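You operate a simulated robot arm through the tools that you are given. There is no shell and no other tool.

You run a simulated two-armed robot. Do the job below in one go: nothing can be reset, and whatever is moved stays where it is left.

TASK
Gauge the roller's bore: green tray if the red gauge stays out, black tin if it goes in.
Fine: try both gauges; clamp the roller while you gauge, open the clamp after, put both gauges back; leave the spare roller. Set down upright: green gauge, red gauge.

Only the result counts: the job must be done as asked and must still hold three seconds after the hand-in. Knocking over, shifting, dropping, spilling or breaking anything else fails it.

THE ROBOT
Two 7-joint arms with four-finger grippers on one trunk that stands fixed in place. Base frame: the origin is at the foot of the trunk, x ahead of it, y to its left, z up; the work surface is at about z = 88. Lengths are in cm, angles in degrees, forces in N, time in s.
The left shoulder is at [4, 18.1, 127.9], the right one opposite. With the tool pointing down near the work surface each hand reaches from about 28 to 82 cm from the base axis, measured 20 degrees to its own side. Payload 3.67 kg a hand.
The TCP of each hand is the grasp point between the finger pads, 2.8 cm short of the fingertips. In the tool frame z runs along the fingers and y along their closing line. The gripper opens to 11.2 cm. The gripper's body begins 7.3 cm behind the TCP.
Orientation is that of the tool frame in the base frame, as a unit quaternion [x, y, z, w]. With the fingers straight down and closing along the base's y, the tool's x points along the base's -x, its y along +y and its z along -z.

THE INTERFACE
- The arms move only by the tool apply_moves. It takes "left_increments", "right_increments" or both (then of equal length, played together; a hand with none holds still); each is a list of rows, each a list of 7 numbers: the turn, a rotation vector about the tool's x, y, z in degrees, then the shift along the tool's x, y, z in cm, then the opening in per cent of the stroke, from 0 (shut) to 100 (fully open). In form: [[ax, ay, az, dx, dy, dz, gripper], ...]. A call has 1 to 20 rows; each row is the pose to reach, as a shift and turn from the pose commanded when the call began, along the tool's axes at that moment. Rows are played at 5 a second. More than 5 cm and 8.6 degrees between two rows, or a gripper value outside its range, and nothing of the call is played. A pose out of reach is approached as far as the arm can. The call stops where the force on the tool passes 40 N (or 10 N more than at its start, if that is more) or the arm is blocked; 0.2 s more then pass. The fingers move at their own pace and stop on an object; they squeeze with about 36 N. The grip force told is the motor's: it shows also when the fingers shut on nothing. Time passes only in rows, and 0.2 s behind the last, so rows that repeat a pose let the fingers close. The reply holds the time, the measured pose of the TCP, the force on the tool along the base axes, the opening and the grip force, in the units named above and with some noise, with the torque about the TCP (base axes, N m) and any sound that the robot's microphone picked up, and new pictures: "views" is both (left out), scene, wrist or none (wrist: the cameras of the hands that moved).
- Cameras (640 x 400 px; columns grow to the right, rows downward): "scene" is now at [9.92, -3.29, 150.38]; the picture's right is [-0.38, -0.93, 0.00], its down [-0.56, 0.23, -0.79] and it looks along [0.73, -0.30, -0.61] (base axes); focal length 358 px, centre (320, 200). "left" rides on the left gripper at [6, 1.8, -10.4] in its tool frame; the picture's right is [-0.29, 0.96, 0.00], its down [-0.80, -0.24, -0.55] and it looks along [-0.53, -0.16, 0.83] (tool axes); focal length 234 px, centre (320, 200). "right" rides on the right gripper at [6, -1.8, -10.4] in its tool frame; the picture's right is [0.29, 0.96, 0.00], its down [-0.80, 0.24, -0.55] and it looks along [-0.53, 0.16, 0.83] (tool axes); focal length 234 px, centre (320, 200). There is no depth. A picture from a camera that has moved, and an enlarged one, comes with that camera's place and axes in the base frame and with its lens.
- move_column(by): slides the trunk up (or, below 0, down) by that many cm; the arms and the scene camera ride with it, the base frame stays. It gives what a move gives, with no picture.
- head_to(pan, tilt): turns the head with the scene camera to pan (to the left, within 86 degrees either way) and tilt (down, from -29 to 69), counted from straight ahead of the robot. It gives what a move gives, and a new picture of the scene camera.
- inspect(camera, box): a new picture of the part [left, top, right, bottom] of that camera's present view, enlarged. It takes no simulated time.
- sign_off(): hands the job in; it is judged then, once.

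Nothing tells you positions but the pictures and the camera data. Unless the task says otherwise, let go and move clear before handing in.

The tools are called after "Call:" by a JSON object that holds its "name" and its "arguments". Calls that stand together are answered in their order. apply_moves: Moves the arms, as the interface text tells. Its arguments: {"type":"object","properties":{"left_increments":{"type":"array"},"right_increments":{"type":"array"},"views":{"type":"string","enum":["both","scene","wrist","none"]}},"required":[]} The other tools are called the same way: move_column (by) slides the trunk up or down; head_to (pan, tilt) turns the head that bears the scene camera; inspect (camera, box) takes an enlarged picture of a part of a camera's view; sign_off () hands the job in.

At the start:

```text
time: 0.0
left_position: [50.62, -0.92, 119.83]
left_tcp_rot: [0.001, 1.0, 0.001, 0.0]
left_ft_force: [-0.4, 0.2, -0.1]
left_ft_torque: [-0.03, 0.01, -0.02]
left_grip_width: 11.2
left_grip_force: 0.1
right_position: [44.78, -50.13, 122.26]
right_tcp_rot: [0.001, 1.0, 0.0, 0.0]
right_ft_force: [0.1, -0.3, 1.5]
right_ft_torque: [-0.01, 0.0, -0.01]
right_grip_width: 11.2
right_grip_force: 0.0
trunk travel left (down, up): [-40.0, 11.4]
head pan, tilt: [-22.2, 37.5]
```

scene: 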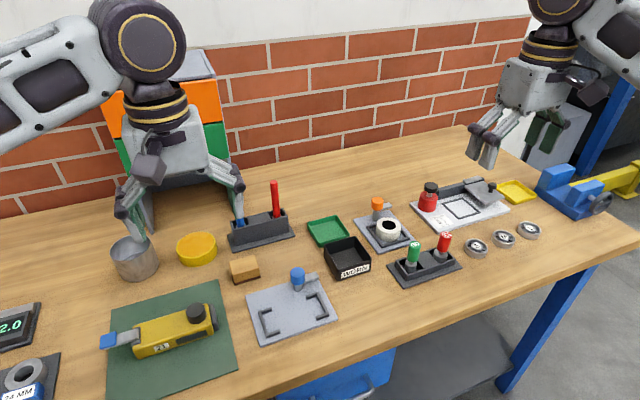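
right: 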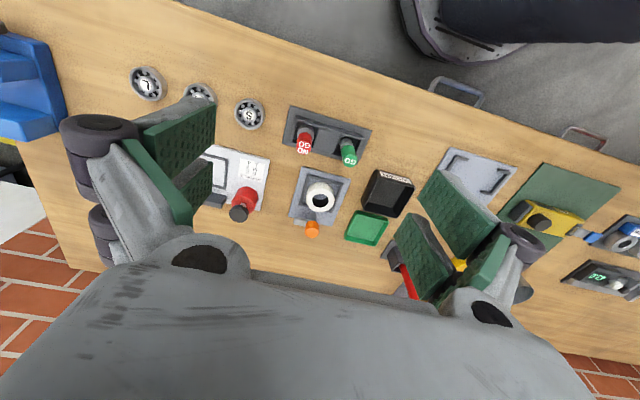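
left: 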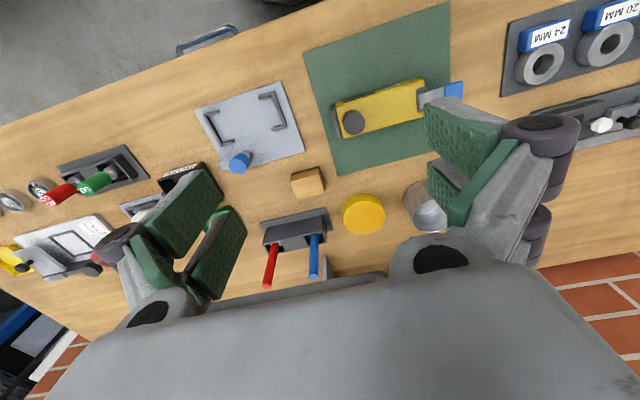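

I see a bench with a green/red gauge stand (GO green, NO GO red), a white roller on a grey plate next to an orange knob (perhaps a clamp), a green tray and a black tin. I'll look closer before moving anything.

Call:
{"name": "inspect", "arguments": {"camera": "scene", "box": [300, 170, 460, 290]}}

Call:
{"name": "inspect", "arguments": {"camera": "scene", "box": [400, 160, 560, 270]}}

Call:
{"name": "inspect", "arguments": {"camera": "scene", "box": [210, 170, 370, 350]}}

Call:
{"name": "inspect", "arguments": {"camera": "right", "box": [200, 80, 440, 260]}}

Call:
{"name": "inspect", "arguments": {"camera": "left", "box": [180, 70, 320, 190]}}

```text
3.33 times, centred on (380, 230) of scene
camera zoom: at [9.92, -3.29, 150.38], right [-0.38, -0.93, 0.0], down [-0.56, 0.23, -0.79], along [0.73, -0.3, -0.61], focal length 1192 px, centre (120, 100)
```

zoom: 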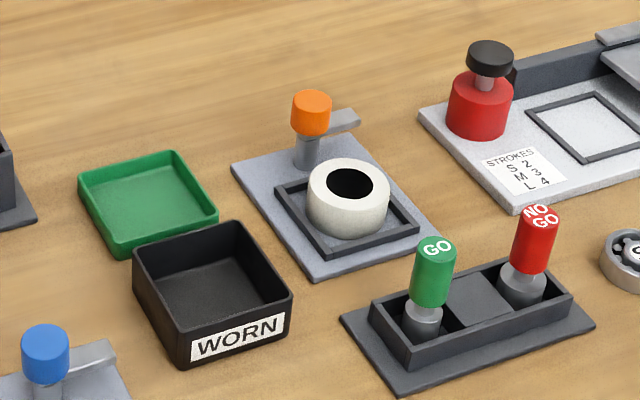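

```text
3.64 times, centred on (480, 215) of scene
camera zoom: at [9.92, -3.29, 150.38], right [-0.38, -0.93, 0.0], down [-0.56, 0.23, -0.79], along [0.73, -0.3, -0.61], focal length 1300 px, centre (-262, 146)
```

zoom: 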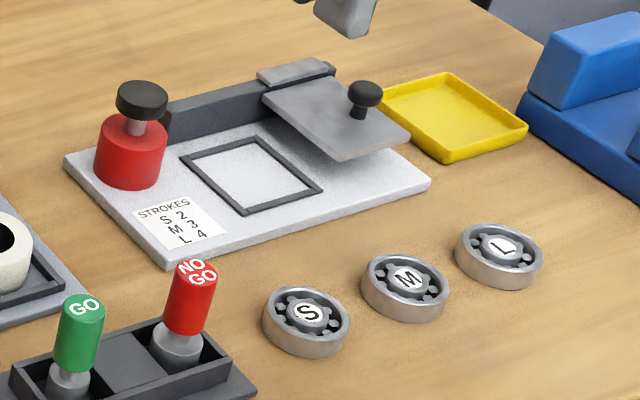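

```text
2.22 times, centred on (290, 260) of scene
camera zoom: at [9.92, -3.29, 150.38], right [-0.38, -0.93, 0.0], down [-0.56, 0.23, -0.79], along [0.73, -0.3, -0.61], focal length 794 px, centre (387, 67)
```

zoom: 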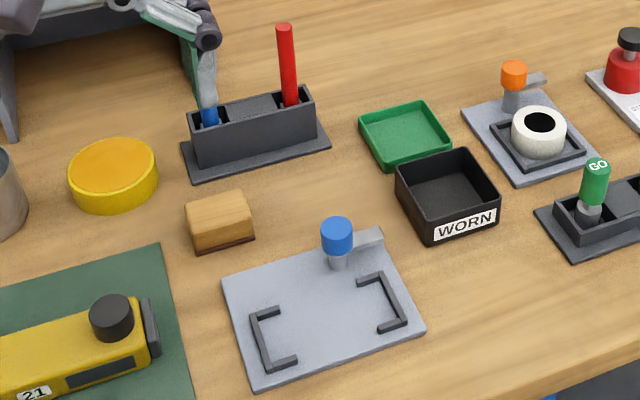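

```text
2.22 times, centred on (320, 170) of right
camera zoom: at [38.7, -51.94, 132.61], right [-0.29, 0.96, 0.0], down [0.8, 0.24, 0.55], along [0.53, 0.16, -0.83], focal length 520 px, centre (320, 267)
```

zoom: 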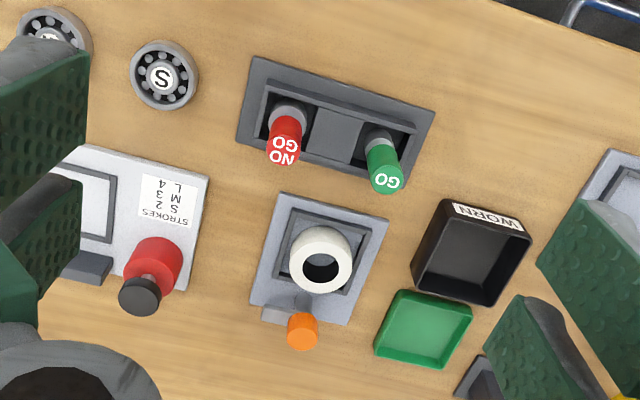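

```text
3.33 times, centred on (250, 130) of left
camera zoom: at [44.68, 0.98, 130.37], right [0.29, 0.96, 0.0], down [0.8, -0.24, 0.55], along [0.53, -0.16, -0.83], focal length 781 px, centre (553, 433)
```

zoom: 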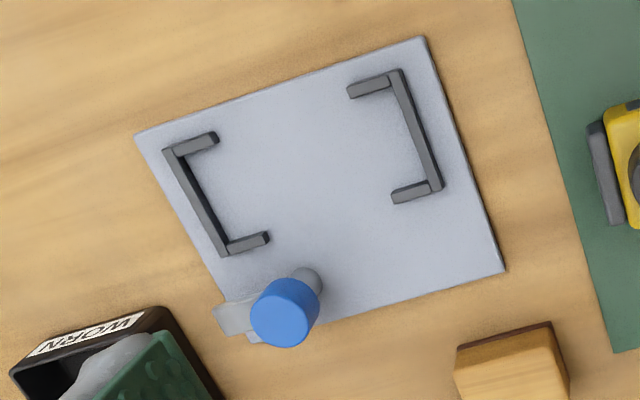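

The roller (white, bored) sits in a square nest with an orange swing clamp behind it. I'll look round with the head to find the spare roller and everything else before touching anything.

Call:
{"name": "head_to", "arguments": {"pan": 30, "tilt": 45}}

Call:
{"name": "head_to", "arguments": {"pan": -60, "tilt": 40}}

Call:
{"name": "head_to", "arguments": {"pan": -35, "tilt": 45}}

```text
time: 1.2
left_position: [50.64, -0.84, 119.95]
left_tcp_rot: [-0.001, 1.0, 0.0, 0.0]
left_ft_force: [-0.1, -0.5, -0.8]
left_ft_torque: [0.02, 0.02, 0.01]
left_grip_width: 11.18
left_grip_force: 0.0
right_position: [44.72, -50.15, 122.21]
right_tcp_rot: [0.0, 1.0, 0.0, 0.0]
right_ft_force: [-0.8, 0.1, 0.3]
right_ft_torque: [0.01, 0.0, -0.03]
right_grip_width: 11.21
right_grip_force: 0.0
trunk travel left (down, up): [-40.0, 11.4]
head pan, tilt: [30.0, 45.0]
camera scene: at [8.95, 4.04, 149.28], right [0.5, -0.87, 0.0], down [-0.61, -0.35, -0.71], along [0.61, 0.35, -0.71], focal length 358 px, centre (320, 200)
```

scene: 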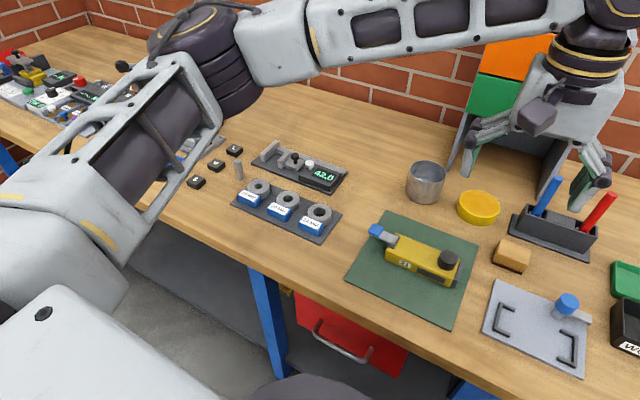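

```text
time: 2.9
left_position: [50.72, -1.05, 119.94]
left_tcp_rot: [0.001, 1.0, 0.0, 0.0]
left_ft_force: [-0.1, 0.2, 0.0]
left_ft_torque: [-0.03, 0.03, 0.01]
left_grip_width: 11.21
left_grip_force: 0.1
right_position: [44.73, -50.09, 122.12]
right_tcp_rot: [0.001, 1.0, 0.0, 0.0]
right_ft_force: [-0.1, -0.2, 0.2]
right_ft_torque: [0.0, 0.0, 0.04]
right_grip_width: 11.18
right_grip_force: 0.1
trunk travel left (down, up): [-40.0, 11.4]
head pan, tilt: [-60.0, 40.0]
camera scene: at [6.15, -7.38, 150.01], right [-0.87, -0.5, 0.0], down [-0.32, 0.56, -0.77], along [0.38, -0.66, -0.64], focal length 358 px, centre (320, 200)
```

scene: 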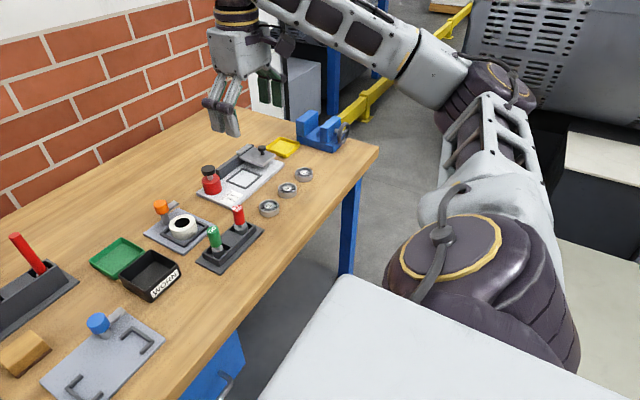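

```text
time: 3.8
left_position: [50.74, -0.83, 119.84]
left_tcp_rot: [0.001, 1.0, 0.0, -0.001]
left_ft_force: [-1.0, 1.0, -0.1]
left_ft_torque: [-0.01, 0.0, 0.01]
left_grip_width: 11.21
left_grip_force: 0.1
right_position: [44.81, -50.17, 122.14]
right_tcp_rot: [0.001, 1.0, 0.001, 0.0]
right_ft_force: [0.1, -0.3, -0.2]
right_ft_torque: [0.02, -0.01, -0.01]
right_grip_width: 11.21
right_grip_force: 0.0
trunk travel left (down, up): [-40.0, 11.4]
head pan, tilt: [-35.0, 45.0]
camera scene: at [8.55, -4.7, 149.28], right [-0.57, -0.82, 0.0], down [-0.58, 0.41, -0.71], along [0.58, -0.41, -0.71], focal length 358 px, centre (320, 200)
```

scene: 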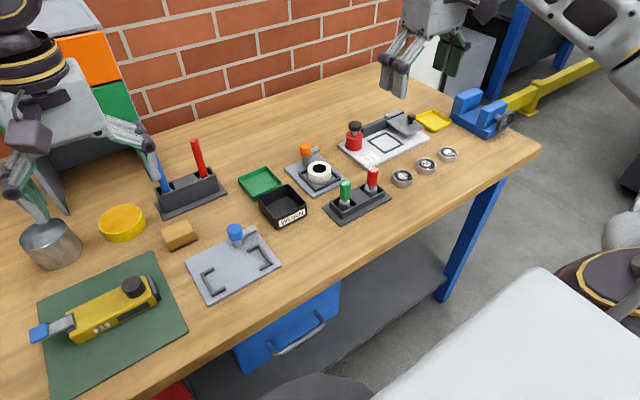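

No second white roller is obvious yet. I'll zoom on the fixture and gauges from this angle to measure positions.

Call:
{"name": "inspect", "arguments": {"camera": "scene", "box": [240, 130, 360, 205]}}

Call:
{"name": "inspect", "arguments": {"camera": "scene", "box": [310, 150, 410, 225]}}

Call:
{"name": "inspect", "arguments": {"camera": "scene", "box": [230, 160, 320, 230]}}

Call:
{"name": "inspect", "arguments": {"camera": "right", "box": [280, 150, 360, 250]}}

Call:
{"name": "inspect", "arguments": {"camera": "left", "box": [40, 130, 220, 240]}}

```text
5.33 times, centred on (300, 168) of scene
camera zoom: at [8.55, -4.7, 149.28], right [-0.57, -0.82, 0.0], down [-0.58, 0.41, -0.71], along [0.58, -0.41, -0.71], focal length 1907 px, centre (427, 373)
```

zoom: 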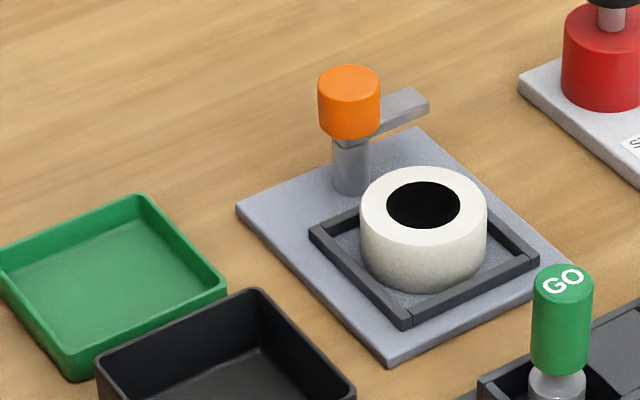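

```text
5.33 times, centred on (360, 188) of scene
camera zoom: at [8.55, -4.7, 149.28], right [-0.57, -0.82, 0.0], down [-0.58, 0.41, -0.71], along [0.58, -0.41, -0.71], focal length 1907 px, centre (107, 267)
```

zoom: 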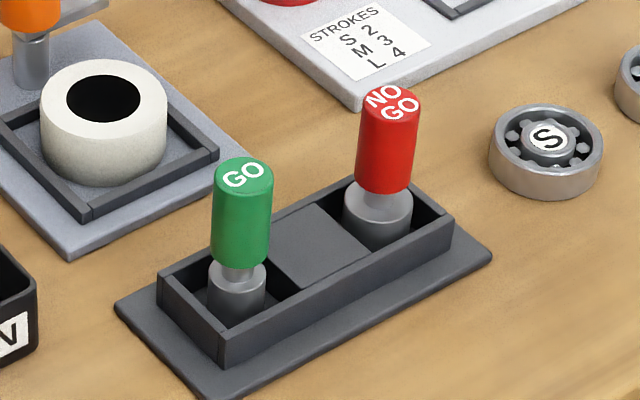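

```text
5.71 times, centred on (275, 195) of scene
camera zoom: at [8.55, -4.7, 149.28], right [-0.57, -0.82, 0.0], down [-0.58, 0.41, -0.71], along [0.58, -0.41, -0.71], focal length 2043 px, centre (577, 229)
```

zoom: 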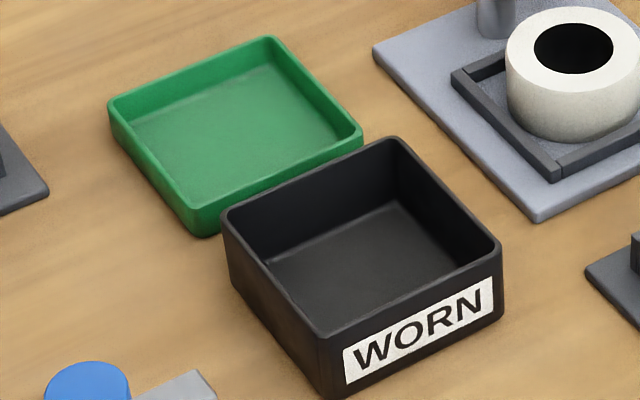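

```text
4.00 times, centred on (320, 200) of right
camera zoom: at [38.7, -51.94, 132.61], right [-0.29, 0.96, 0.0], down [0.8, 0.24, 0.55], along [0.53, 0.16, -0.83], focal length 937 px, centre (320, 200)
```

zoom: 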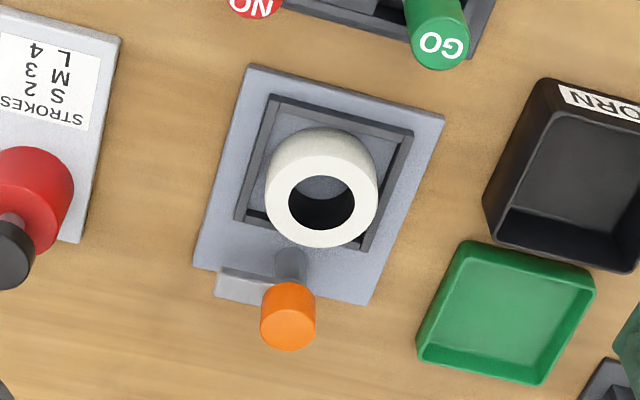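

```text
3.56 times, centred on (130, 185) of left
camera zoom: at [44.68, 0.98, 130.37], right [0.29, 0.96, 0.0], down [0.8, -0.24, 0.55], along [0.53, -0.16, -0.83], focal length 833 px, centre (996, 253)
```

zoom: 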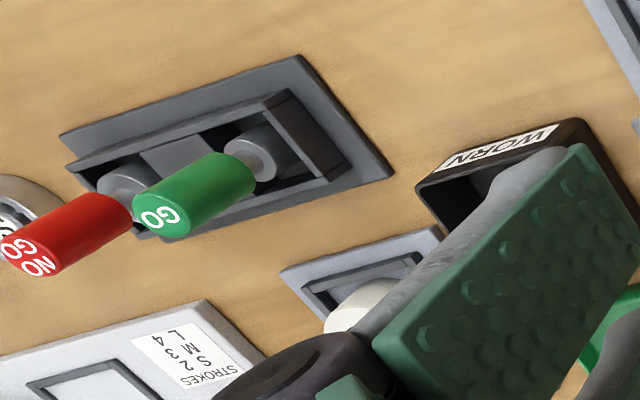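

The roller's centre is at about (65, -44), top at z≈91.7; the clamp knob is at about (70, -43.7), top z≈96; green gauge at about (52.6, -42.5) and red gauge at about (52.8, -50.4), tops at z≈97. I'll bring the right hand closer above the fixture for a better look.

Call:
{"name": "apply_moves", "arguments": {"right_increments": [[0, 0, 0, -3, 1, 1.5, 100], [0, 0, 0, -6, 2, 3, 100], [0, 0, 0, -9, 3, 4.5, 100], [0, 0, 0, -12, 4, 6, 100], [0, 0, 0, -14, 5, 8, 100], [0, 0, 0, -15, 6, 10, 100], [0, 0, 0, -15, 6, 10, 100]], "views": "both"}}

```text
time: 5.3
left_position: [50.6, -0.86, 119.88]
left_tcp_rot: [0.0, 1.0, -0.001, 0.0]
left_ft_force: [-0.4, 0.1, -0.7]
left_ft_torque: [0.0, -0.03, -0.01]
left_grip_width: 11.22
left_grip_force: 0.0
right_position: [59.78, -44.15, 112.17]
right_tcp_rot: [0.001, 1.0, 0.0, 0.0]
right_ft_force: [0.0, -0.9, 0.0]
right_ft_torque: [0.0, -0.01, -0.02]
right_grip_width: 11.2
right_grip_force: 0.1
trunk travel left (down, up): [-40.0, 11.4]
head pan, tilt: [-35.0, 45.0]
camera scene: at [8.54, -4.69, 149.28], right [-0.57, -0.82, 0.0], down [-0.58, 0.41, -0.71], along [0.58, -0.41, -0.71], focal length 358 px, centre (320, 200)
camera right: at [53.69, -45.93, 122.58], right [-0.29, 0.96, 0.0], down [0.8, 0.24, 0.55], along [0.53, 0.16, -0.83], focal length 234 px, centre (320, 200)
```

scene: 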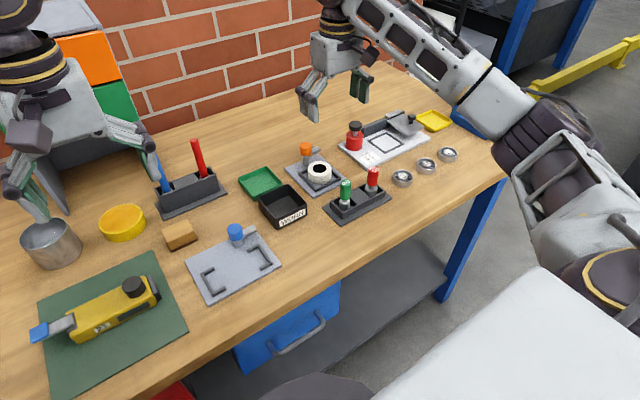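
right: 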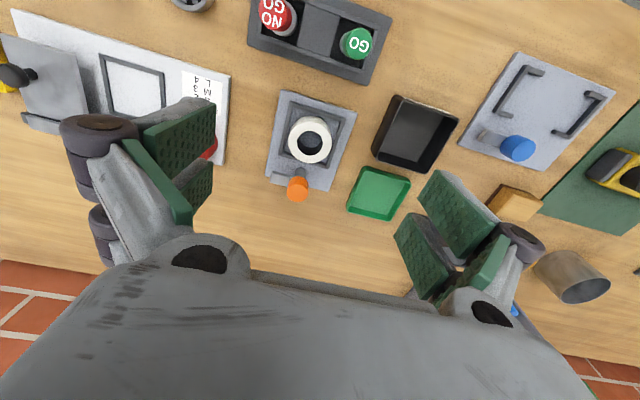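

The hand is now at (59.8, -44.2, 112). I'll zoom on the fixture and the gauge stand from here.

Call:
{"name": "inspect", "arguments": {"camera": "right", "box": [255, 80, 365, 210]}}

Call:
{"name": "inspect", "arguments": {"camera": "right", "box": [235, 0, 405, 95]}}

Call:
{"name": "inspect", "arguments": {"camera": "right", "box": [330, 80, 470, 230]}}

```text
3.08 times, centred on (310, 145) of right
camera zoom: at [53.69, -45.93, 122.58], right [-0.29, 0.96, 0.0], down [0.8, 0.24, 0.55], along [0.53, 0.16, -0.83], focal length 720 px, centre (351, 369)
```

zoom: 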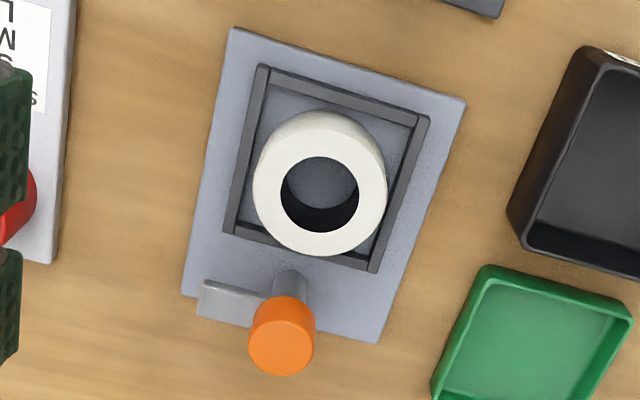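

```text
3.76 times, centred on (320, 48) of right
camera zoom: at [53.69, -45.93, 122.58], right [-0.29, 0.96, 0.0], down [0.8, 0.24, 0.55], along [0.53, 0.16, -0.83], focal length 882 px, centre (320, 774)
```

zoom: 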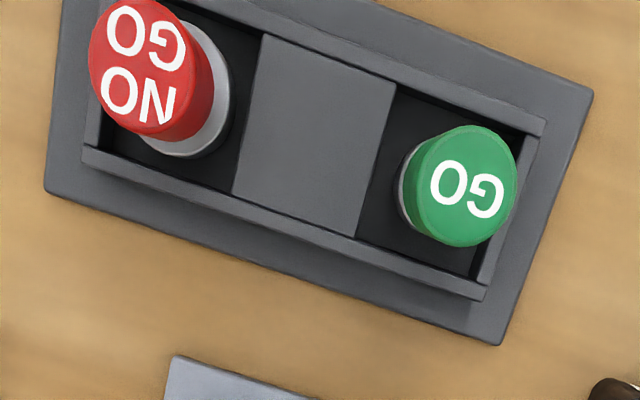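

```text
2.67 times, centred on (400, 155) of right
camera zoom: at [53.69, -45.93, 122.58], right [-0.29, 0.96, 0.0], down [0.8, 0.24, 0.55], along [0.53, 0.16, -0.83], focal length 624 px, centre (107, 320)
```

zoom: 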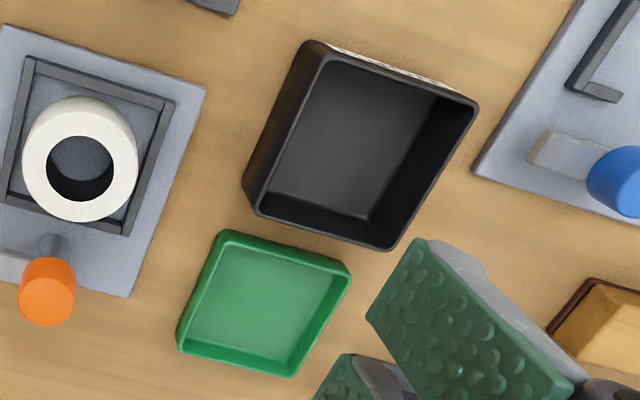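

The fixture turns out to be aligned with the base axes, centred on y≈-44. I'll go lower for a more exact look at the clamp arm and the bore.

Call:
{"name": "apply_moves", "arguments": {"right_increments": [[0, 0, 0, -2, 0.5, 3, 100], [0, 0, 0, -4, 1, 6, 100], [0, 0, 0, -5.5, 1.5, 9, 100], [0, 0, 0, -5.5, 1.5, 9, 100]], "views": "wrist"}}

Call:
{"name": "inspect", "arguments": {"camera": "right", "box": [230, 20, 390, 240]}}

```text
time: 6.3
left_position: [50.64, -0.98, 119.9]
left_tcp_rot: [0.0, 1.0, 0.0, 0.0]
left_ft_force: [-0.4, -0.7, 0.2]
left_ft_torque: [-0.02, 0.0, 0.0]
left_grip_width: 11.19
left_grip_force: 0.1
right_position: [65.35, -42.79, 103.26]
right_tcp_rot: [0.001, 1.0, 0.0, 0.0]
right_ft_force: [0.6, -0.1, -0.2]
right_ft_torque: [-0.05, -0.01, 0.03]
right_grip_width: 11.18
right_grip_force: 0.1
trunk travel left (down, up): [-40.0, 11.4]
head pan, tilt: [-35.0, 45.0]
camera right: at [59.17, -44.44, 113.7], right [-0.29, 0.96, 0.0], down [0.8, 0.24, 0.55], along [0.53, 0.16, -0.83], focal length 234 px, centre (320, 200)
```

right: 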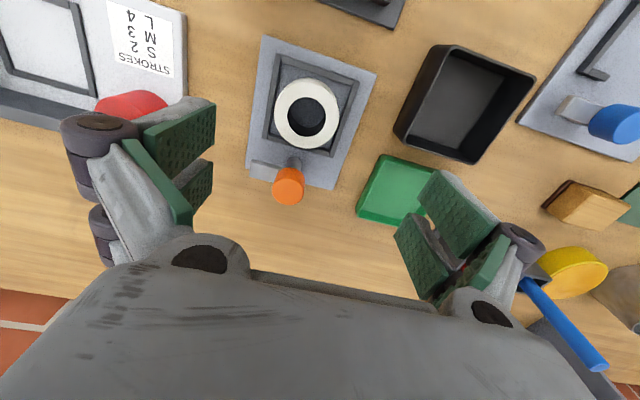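

```text
1.82 times, centred on (310, 130) of right
camera zoom: at [59.17, -44.44, 113.7], right [-0.29, 0.96, 0.0], down [0.8, 0.24, 0.55], along [0.53, 0.16, -0.83], focal length 426 px, centre (338, 327)
```

zoom: 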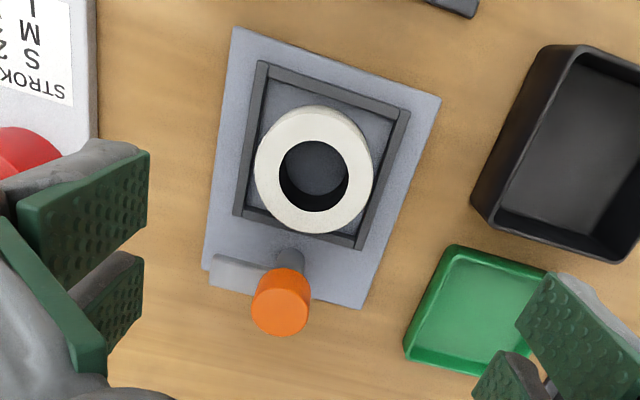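

I'll zoom tighter on the clamp arm.

Call:
{"name": "inspect", "arguments": {"camera": "right", "box": [235, 140, 345, 210]}}

Call:
{"name": "inspect", "arguments": {"camera": "right", "box": [250, 70, 350, 160]}}

Call:
{"name": "inspect", "arguments": {"camera": "scene", "box": [285, 135, 345, 195]}}

```text
5.71 times, centred on (290, 175) of right
camera zoom: at [59.17, -44.44, 113.7], right [-0.29, 0.96, 0.0], down [0.8, 0.24, 0.55], along [0.53, 0.16, -0.83], focal length 1338 px, centre (491, 343)
```

zoom: 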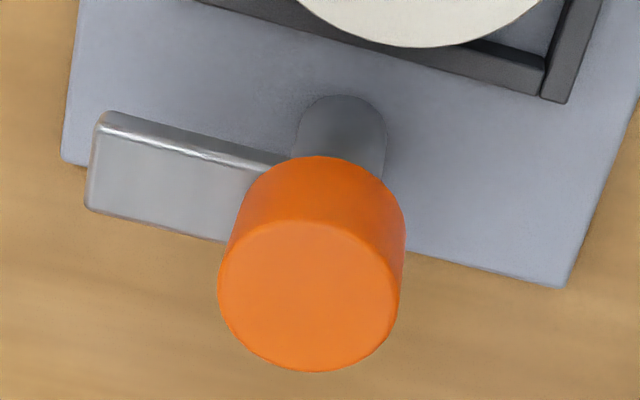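

```text
4.44 times, centred on (300, 115) of right
camera zoom: at [59.17, -44.44, 113.7], right [-0.29, 0.96, 0.0], down [0.8, 0.24, 0.55], along [0.53, 0.16, -0.83], focal length 1041 px, centre (409, 578)
```

zoom: 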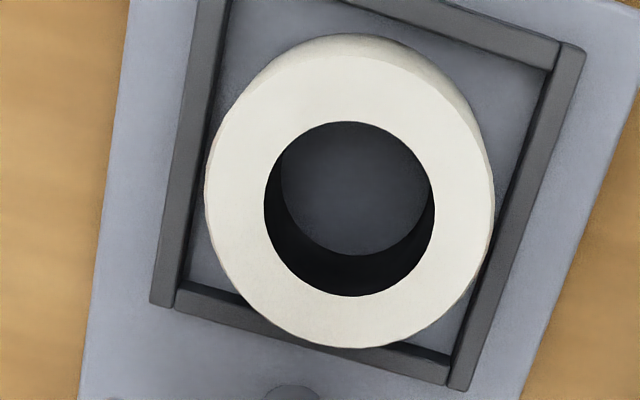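

```text
6.67 times, centred on (315, 165) of scene
camera zoom: at [8.54, -4.69, 149.28], right [-0.57, -0.82, 0.0], down [-0.58, 0.41, -0.71], along [0.58, -0.41, -0.71], focal length 2383 px, centre (353, 433)
```

zoom: 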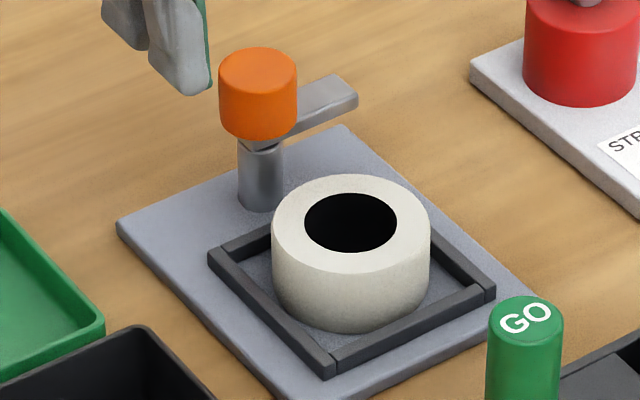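

The clamp arm now points along -y from the pivot at about (70.4, -43.95) and must swing a quarter turn (clockwise from above) to lie over the roller's rim. I'll turn the hand -90° about its axis above the knob first, so that the clamping turn ends at the comfortable orientation.

Call:
{"name": "apply_moves", "arguments": {"right_increments": [[0, 0, -8.2, -0.5, -0.1, 0, 100], [0, 0, -16.4, -1, -0.2, 0, 90], [0, 0, -24.6, -1.5, -0.3, 0, 80], [0, 0, -32.8, -2, -0.4, 0, 70], [0, 0, -41, -2.5, -0.5, 0, 60], [0, 0, -49.2, -3, -0.6, 0, 55], [0, 0, -57.4, -3.5, -0.7, 0, 55], [0, 0, -65.6, -4, -0.8, 0, 55], [0, 0, -73.8, -4.5, -0.9, 0, 55], [0, 0, -82, -5, -1.1, 0, 55], [0, 0, -90, -5.1, -1.16, 0, 55], [0, 0, -90, -5.1, -1.16, 0, 55]], "views": "both"}}

```text
time: 8.9
left_position: [50.69, -0.9, 119.84]
left_tcp_rot: [-0.001, 1.0, 0.0, 0.0]
left_ft_force: [0.8, 0.6, 0.1]
left_ft_torque: [-0.01, 0.0, -0.02]
left_grip_width: 11.19
left_grip_force: 0.0
right_position: [70.33, -43.84, 103.3]
right_tcp_rot: [0.708, -0.707, 0.0, 0.0]
right_ft_force: [0.7, 1.1, -0.5]
right_ft_torque: [0.0, 0.0, -0.01]
right_grip_width: 6.17
right_grip_force: 0.0
trunk travel left (down, up): [-40.0, 11.4]
head pan, tilt: [-35.0, 45.0]
camera scene: at [8.57, -4.68, 149.28], right [-0.57, -0.82, 0.0], down [-0.58, 0.41, -0.71], along [0.58, -0.41, -0.71], focal length 358 px, centre (320, 200)
camera right: at [72.11, -49.79, 113.61], right [-0.96, -0.29, 0.0], down [-0.24, 0.8, 0.55], along [-0.16, 0.53, -0.83], focal length 234 px, centre (320, 200)
```

scene: 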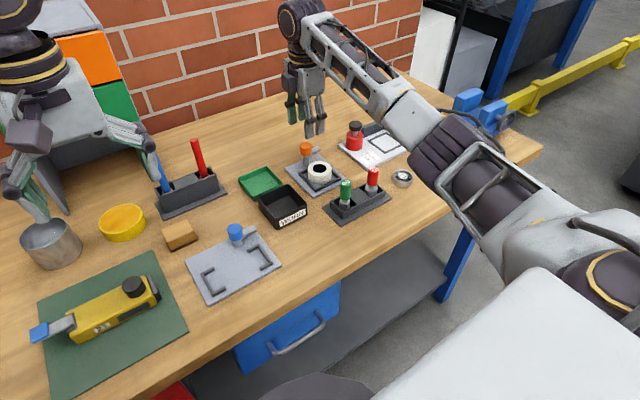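
right: 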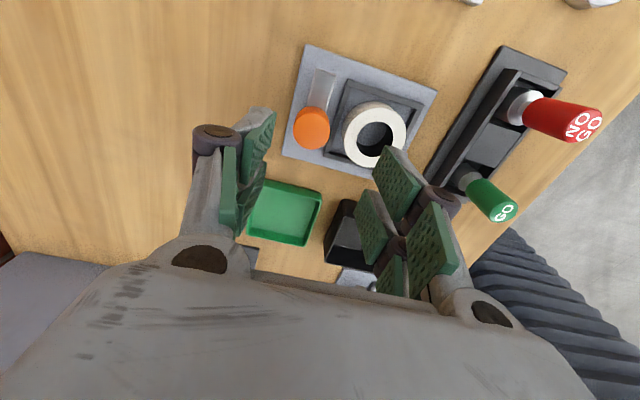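

The hand is turned and above the knob. I'll check the knob's position from this new viewpoint before descending.

Call:
{"name": "inspect", "arguments": {"camera": "right", "box": [270, 40, 440, 190]}}

```text
2.67 times, centred on (355, 115) of right
camera zoom: at [72.11, -49.79, 113.61], right [-0.96, -0.29, 0.0], down [-0.24, 0.8, 0.55], along [-0.16, 0.53, -0.83], focal length 624 px, centre (227, 427)
```

zoom: 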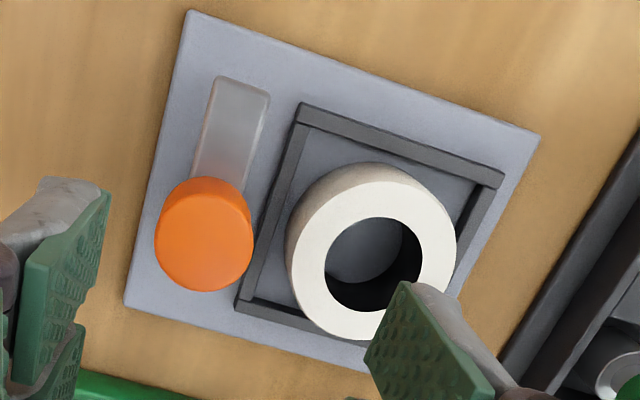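

Triangulating from both views, the knob is at about (71.0, -43.95) with its top at z≈95.1, and the closed arm tip will lie at x≈66.9, over the rim and clear of the bore. I'll descend around the knob and close on it.

Call:
{"name": "apply_moves", "arguments": {"right_increments": [[0, 0, 0, 0.1, -0.67, 2, 50], [0, 0, 0, 0.1, -0.67, 4, 50], [0, 0, 0, 0.1, -0.67, 6, 50], [0, 0, 0, 0.1, -0.67, 7.2, 50], [0, 0, 0, 0.1, -0.67, 8.0, 50], [0, 0, 0, 0.1, -0.67, 8.0, 50]], "views": "both"}}

Call:
{"name": "inspect", "arguments": {"camera": "scene", "box": [265, 110, 365, 200]}}

Call:
{"name": "inspect", "arguments": {"camera": "right", "box": [180, 60, 460, 260]}}

```text
time: 10.3
left_position: [50.7, -1.06, 119.78]
left_tcp_rot: [-0.001, 1.0, -0.001, 0.0]
left_ft_force: [0.3, -0.3, -0.6]
left_ft_torque: [-0.02, 0.01, -0.03]
left_grip_width: 11.2
left_grip_force: 0.0
right_position: [71.04, -43.97, 95.22]
right_tcp_rot: [-0.707, 0.707, 0.0, 0.0]
right_ft_force: [-0.2, -0.6, -0.5]
right_ft_torque: [0.04, 0.02, 0.01]
right_grip_width: 5.6
right_grip_force: 0.0
trunk travel left (down, up): [-40.0, 11.4]
head pan, tilt: [-35.0, 45.0]
camera scene: at [8.57, -4.67, 149.28], right [-0.57, -0.82, 0.0], down [-0.58, 0.41, -0.71], along [0.58, -0.41, -0.71], focal length 358 px, centre (320, 200)
camera right: at [72.74, -49.95, 105.62], right [-0.96, -0.29, 0.0], down [-0.24, 0.8, 0.55], along [-0.16, 0.53, -0.83], focal length 234 px, centre (320, 200)
```

scene: 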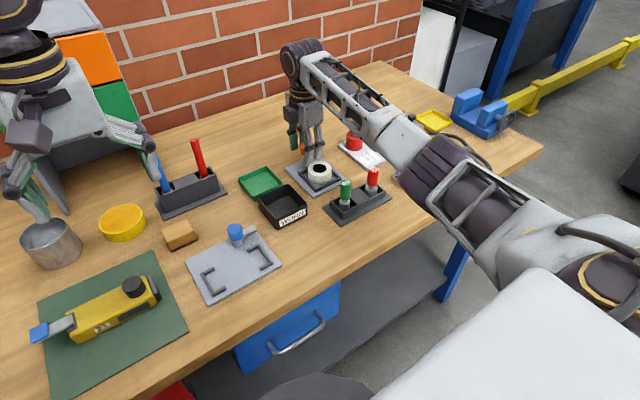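
right: 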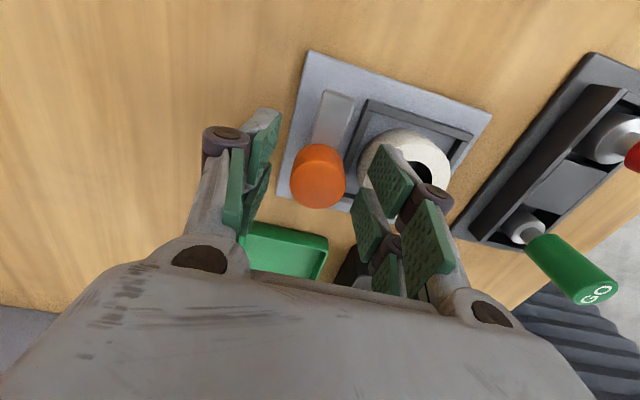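

```text
4.44 times, centred on (315, 155) of scene
camera zoom: at [8.57, -4.67, 149.28], right [-0.57, -0.82, 0.0], down [-0.58, 0.41, -0.71], along [0.58, -0.41, -0.71], focal length 1589 px, centre (342, 400)
```

zoom: 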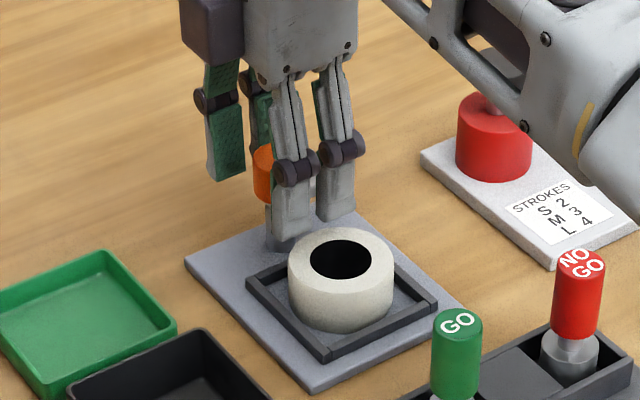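

```text
2.00 times, centred on (320, 160) of right
camera zoom: at [72.74, -49.95, 105.62], right [-0.96, -0.29, 0.0], down [-0.24, 0.8, 0.55], along [-0.16, 0.53, -0.83], focal length 468 px, centre (320, 280)
```

zoom: 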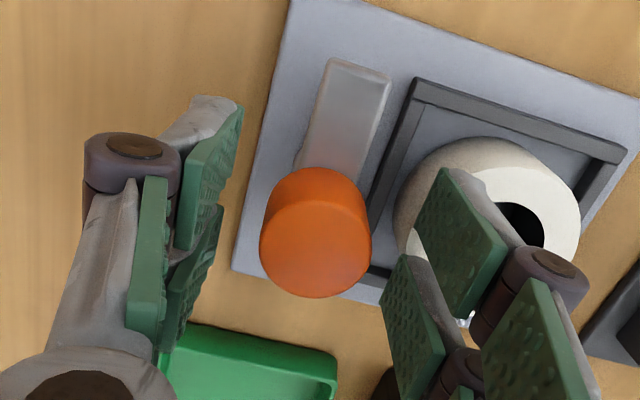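

The knob sits centred between the fingers, tips about at the knob's underside. Now I close on it.

Call:
{"name": "apply_moves", "arguments": {"right_increments": [[0, 0, 0, 0, 0, 0, 20], [0, 0, 0, 0, 0, 0, 10], [0, 0, 0, 0, 0, 0, 10], [0, 0, 0, 0, 0, 0, 10]], "views": "both"}}

```text
time: 11.3
left_position: [50.85, -0.99, 119.86]
left_tcp_rot: [0.0, 1.0, 0.0, -0.001]
left_ft_force: [0.3, -0.2, 0.1]
left_ft_torque: [-0.01, 0.02, -0.03]
left_grip_width: 11.19
left_grip_force: 0.1
right_position: [71.17, -44.02, 95.25]
right_tcp_rot: [-0.707, 0.707, -0.001, 0.0]
right_ft_force: [9.2, -2.9, 1.5]
right_ft_torque: [-0.2, -0.32, 0.01]
right_grip_width: 2.81
right_grip_force: 45.1
trunk travel left (down, up): [-40.0, 11.4]
head pan, tilt: [-35.0, 45.0]
camera scene: at [8.69, -4.7, 149.27], right [-0.57, -0.82, 0.0], down [-0.58, 0.41, -0.71], along [0.58, -0.41, -0.71], focal length 358 px, centre (320, 200)
camera right: at [72.87, -49.95, 105.63], right [-0.96, -0.29, 0.0], down [-0.24, 0.8, 0.55], along [-0.16, 0.53, -0.83], focal length 234 px, centre (320, 200)
```

scene: 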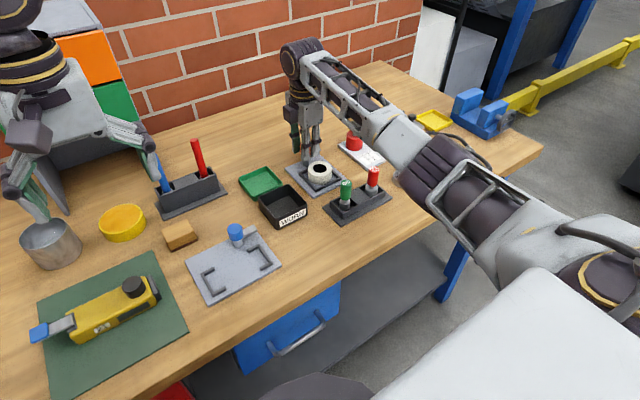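
right: 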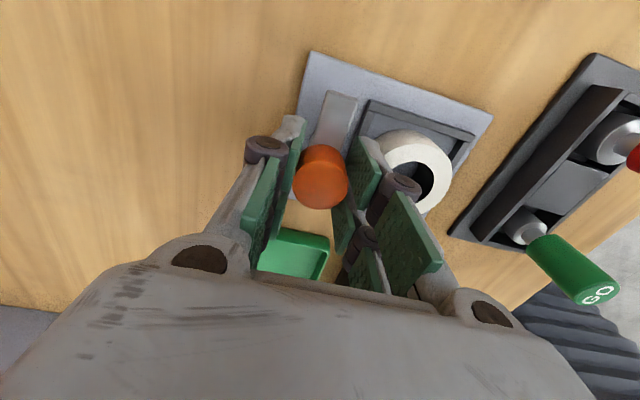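

The knob is gripped (2.8 cm) with a small sideways force, so its axis is about 0.1 cm further in x. I'll nudge that and turn the first 40° clockwise.

Call:
{"name": "apply_moves", "arguments": {"right_increments": [[0, 0, 0, 0, -0.12, 0, 10], [0, 0, 8, 0, -0.12, 0, 10], [0, 0, 16, 0, -0.12, 0, 10], [0, 0, 24, 0, -0.12, 0, 10], [0, 0, 32, 0, -0.12, 0, 10], [0, 0, 40, 0, -0.12, 0, 10], [0, 0, 40, 0, -0.12, 0, 10]], "views": "both"}}

```text
time: 12.9
left_position: [50.77, -0.91, 119.89]
left_tcp_rot: [0.0, 1.0, 0.0, 0.0]
left_ft_force: [-0.5, 1.0, 0.2]
left_ft_torque: [-0.01, 0.02, -0.03]
left_grip_width: 11.18
left_grip_force: 0.0
right_position: [71.06, -44.0, 95.33]
right_tcp_rot: [-0.422, 0.907, 0.0, 0.001]
right_ft_force: [6.9, -5.8, 7.7]
right_ft_torque: [-0.14, -0.02, -0.02]
right_grip_width: 2.81
right_grip_force: 44.9
trunk travel left (down, up): [-40.0, 11.4]
head pan, tilt: [-35.0, 45.0]
camera scene: at [8.57, -4.7, 149.28], right [-0.57, -0.82, 0.0], down [-0.58, 0.41, -0.71], along [0.58, -0.41, -0.71], focal length 358 px, centre (320, 200)
camera right: at [68.61, -49.7, 105.63], right [-0.92, 0.4, 0.0], down [0.33, 0.76, 0.55], along [0.22, 0.51, -0.83], focal length 234 px, centre (320, 200)
```

scene: 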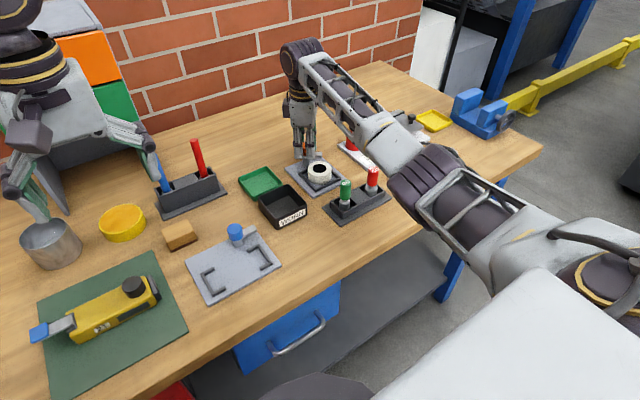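
right: 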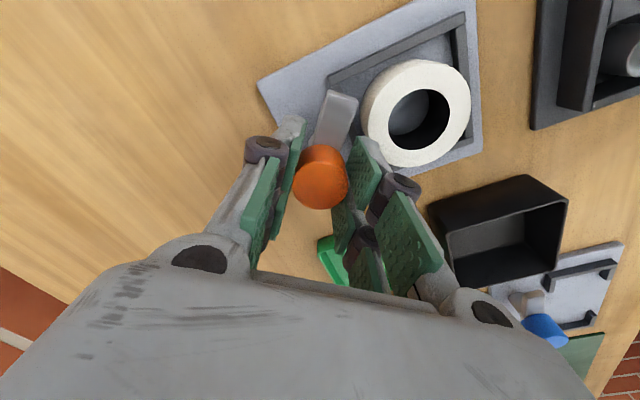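

The arm swings along with the knob. I'll continue the remaining 50°.

Call:
{"name": "apply_moves", "arguments": {"right_increments": [[0, 0, 8, 0, 0, 0, 10], [0, 0, 16, 0, 0, 0, 10], [0, 0, 24, 0, 0, 0, 10], [0, 0, 32, 0, 0, 0, 10], [0, 0, 40, 0, 0, 0, 10], [0, 0, 46, 0, 0, 0, 10], [0, 0, 50, 0, 0, 0, 10], [0, 0, 50, 0, 0, 0, 10]], "views": "both"}}

Call:
{"name": "inspect", "arguments": {"camera": "right", "box": [240, 20, 420, 220]}}

Call:
{"name": "inspect", "arguments": {"camera": "scene", "box": [275, 130, 355, 200]}}

```text
time: 14.8
left_position: [50.69, -0.86, 119.85]
left_tcp_rot: [0.0, 1.0, 0.0, 0.001]
left_ft_force: [0.1, 0.1, 0.5]
left_ft_torque: [0.02, -0.01, 0.01]
left_grip_width: 11.2
left_grip_force: 0.1
right_position: [71.17, -43.86, 95.16]
right_tcp_rot: [0.001, 1.0, 0.0, 0.0]
right_ft_force: [7.4, -10.0, 10.5]
right_ft_torque: [-0.22, -0.3, 0.4]
right_grip_width: 2.79
right_grip_force: 44.8
trunk travel left (down, up): [-40.0, 11.4]
head pan, tilt: [-35.0, 45.0]
camera scene: at [8.54, -4.74, 149.28], right [-0.57, -0.82, 0.0], down [-0.58, 0.41, -0.71], along [0.58, -0.41, -0.71], focal length 358 px, centre (320, 200)
camera right: at [65.07, -45.79, 105.61], right [-0.29, 0.96, 0.0], down [0.8, 0.24, 0.55], along [0.53, 0.16, -0.83], focal length 234 px, centre (320, 200)
```

scene: 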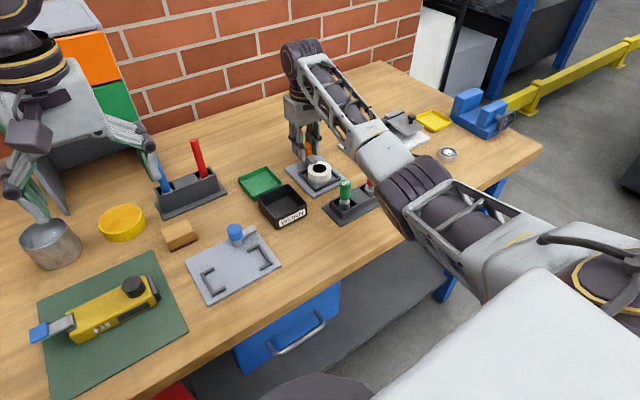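
right: 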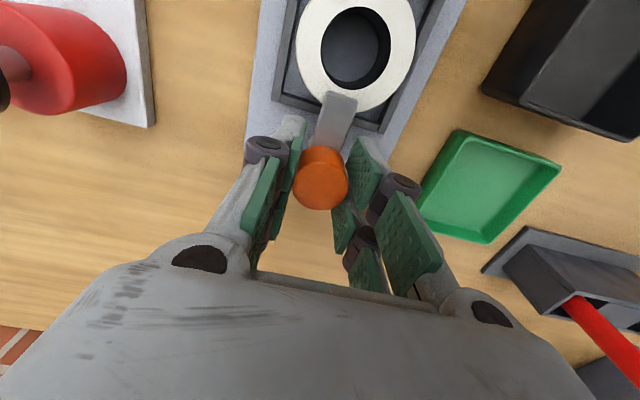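

```text
2.00 times, centred on (330, 120) of right
camera zoom: at [65.07, -45.79, 105.61], right [-0.29, 0.96, 0.0], down [0.8, 0.24, 0.55], along [0.53, 0.16, -0.83], focal length 468 px, centre (300, 360)
```

zoom: 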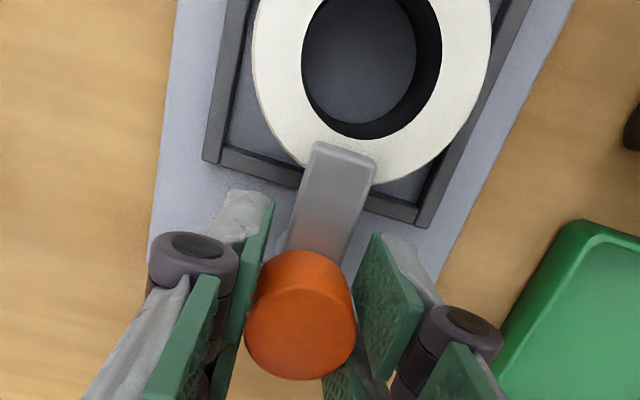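

```text
5.71 times, centred on (315, 165) of scene
camera zoom: at [8.54, -4.74, 149.28], right [-0.57, -0.82, 0.0], down [-0.58, 0.41, -0.71], along [0.58, -0.41, -0.71], focal length 2043 px, centre (349, 400)
```

zoom: 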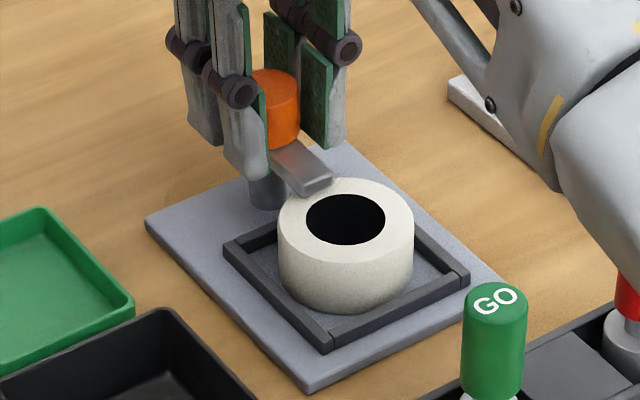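

The arm now lies over the roller's rim and clear of the bore, and I feel a torque of 0.4 N m as if at a stop. I'll turn 3° more to see whether it has truly seated.

Call:
{"name": "apply_moves", "arguments": {"right_increments": [[0, 0, 2, 0, 0, 0, 10], [0, 0, 3, 0, 0, 0, 10], [0, 0, 3, 0, 0, 0, 10]], "views": "wrist"}}

Call:
{"name": "inspect", "arguments": {"camera": "right", "box": [240, 20, 420, 220]}}

```text
time: 15.6
left_position: [50.67, -0.92, 119.89]
left_tcp_rot: [0.0, 1.0, -0.001, 0.0]
left_ft_force: [-0.1, -1.1, 0.0]
left_ft_torque: [0.02, 0.01, -0.03]
left_grip_width: 11.2
left_grip_force: 0.1
right_position: [71.06, -44.02, 95.19]
right_tcp_rot: [0.027, 1.0, 0.0, 0.001]
right_ft_force: [6.8, -10.2, 9.6]
right_ft_torque: [-0.24, -0.21, 0.31]
right_grip_width: 2.78
right_grip_force: 45.0
trunk travel left (down, up): [-40.0, 11.4]
head pan, tilt: [-35.0, 45.0]
camera right: at [64.99, -45.48, 105.6], right [-0.24, 0.97, 0.0], down [0.81, 0.2, 0.55], along [0.54, 0.13, -0.83], focal length 234 px, centre (320, 200)
```

right: 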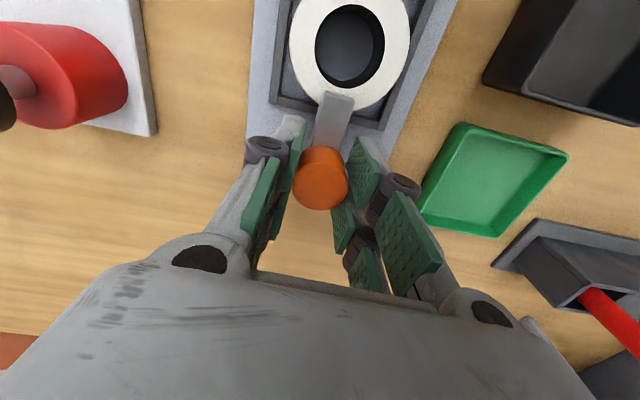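

```text
2.00 times, centred on (330, 120) of right
camera zoom: at [64.99, -45.48, 105.6], right [-0.24, 0.97, 0.0], down [0.81, 0.2, 0.55], along [0.54, 0.13, -0.83], focal length 468 px, centre (300, 360)
```

zoom: 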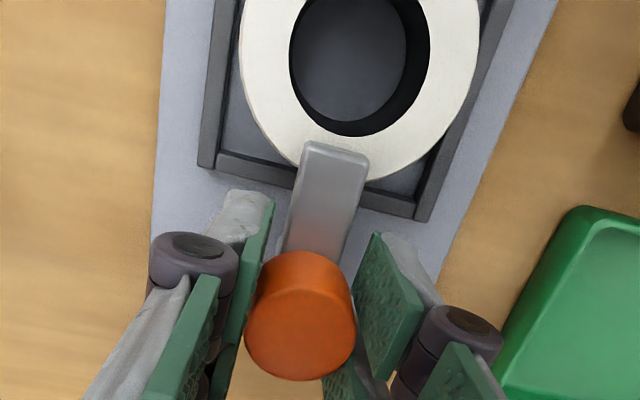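

There's no hard stop, just friction, so the arm follows the hand. I'll turn back the 3° so it's squarely over the rim, then release and check.

Call:
{"name": "apply_moves", "arguments": {"right_increments": [[0, 0, -1.5, 0, 0, 0, 10], [0, 0, -3, 0, 0, 0, 10], [0, 0, -3, 0, 0, 0, 10], [0, 0, -3, 0, 0, 0, 50], [0, 0, -3, 0, 0, 0, 50], [0, 0, -3, 0, 0, 0, 50]], "views": "none"}}

Call:
{"name": "apply_moves", "arguments": {"right_increments": [[0, 0, 0, 0, 0, -3, 50], [0, 0, 0, 0, 0, -6, 50], [0, 0, 0, 1, 0, -9, 50], [0, 0, 0, 4, 0, -12, 50], [0, 0, 0, 8, 0, -13, 50], [0, 0, 0, 8, 0, -13, 50]], "views": "both"}}

Call:
{"name": "inspect", "arguments": {"camera": "right", "box": [240, 60, 400, 220]}}

Call:
{"name": "inspect", "arguments": {"camera": "scene", "box": [275, 130, 355, 200]}}

```text
time: 16.9
left_position: [50.75, -0.94, 119.82]
left_tcp_rot: [0.0, 1.0, 0.0, 0.0]
left_ft_force: [-0.7, -0.1, 0.3]
left_ft_torque: [0.03, -0.01, -0.02]
left_grip_width: 11.2
left_grip_force: 0.0
right_position: [71.13, -43.96, 95.16]
right_tcp_rot: [0.0, 1.0, 0.0, -0.001]
right_ft_force: [0.0, 0.4, 0.5]
right_ft_torque: [0.02, -0.01, 0.01]
right_grip_width: 5.58
right_grip_force: 0.1
trunk travel left (down, up): [-40.0, 11.4]
head pan, tilt: [-35.0, 45.0]
```

```text
time: 18.4
left_position: [50.84, -0.72, 119.76]
left_tcp_rot: [0.001, 1.0, -0.002, -0.001]
left_ft_force: [0.2, -0.6, 0.4]
left_ft_torque: [0.0, 0.02, -0.05]
left_grip_width: 11.21
left_grip_force: 0.1
right_position: [63.27, -43.78, 108.02]
right_tcp_rot: [-0.001, 1.0, 0.0, -0.001]
right_ft_force: [0.0, -0.3, 0.5]
right_ft_torque: [0.03, 0.03, 0.03]
right_grip_width: 5.59
right_grip_force: 0.0
trunk travel left (down, up): [-40.0, 11.4]
head pan, tilt: [-35.0, 45.0]
camera scene: at [8.73, -4.56, 149.27], right [-0.57, -0.82, 0.0], down [-0.58, 0.41, -0.71], along [0.58, -0.41, -0.71], focal length 358 px, centre (320, 200)
camera right: at [57.21, -45.61, 118.45], right [-0.29, 0.96, 0.0], down [0.8, 0.24, 0.55], along [0.53, 0.16, -0.83], focal length 234 px, centre (320, 200)
```

scene: 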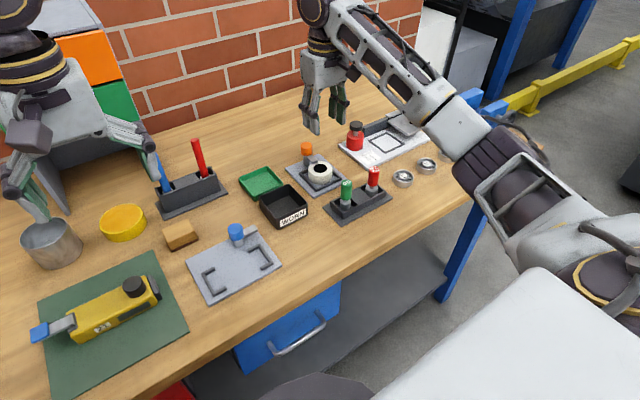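
right: 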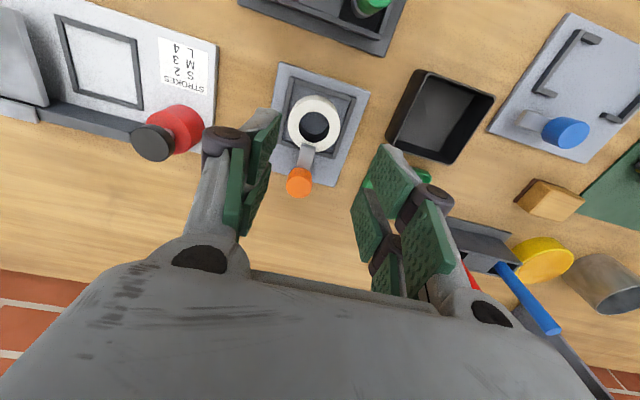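

```text
2.50 times, centred on (320, 140) of right
camera zoom: at [57.21, -45.61, 118.45], right [-0.29, 0.96, 0.0], down [0.8, 0.24, 0.55], along [0.53, 0.16, -0.83], focal length 585 px, centre (320, 350)
```

zoom: 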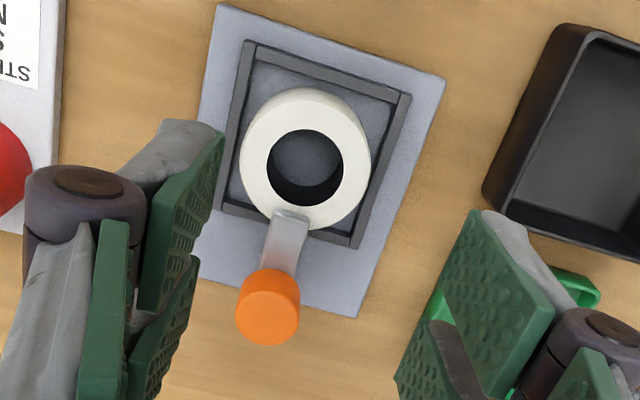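

```text
5.71 times, centred on (315, 165) of scene
camera zoom: at [8.73, -4.56, 149.27], right [-0.57, -0.82, 0.0], down [-0.58, 0.41, -0.71], along [0.58, -0.41, -0.71], focal length 2043 px, centre (349, 400)
```

zoom: 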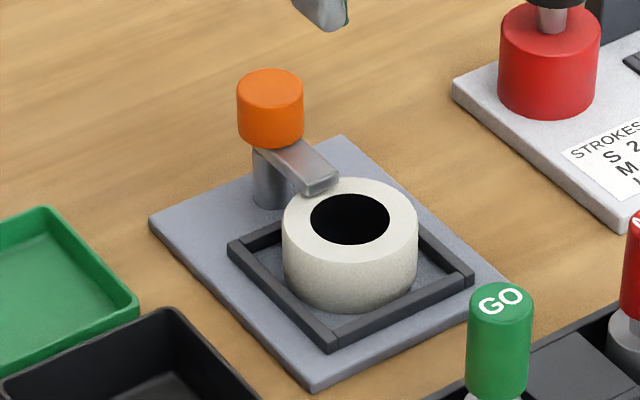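

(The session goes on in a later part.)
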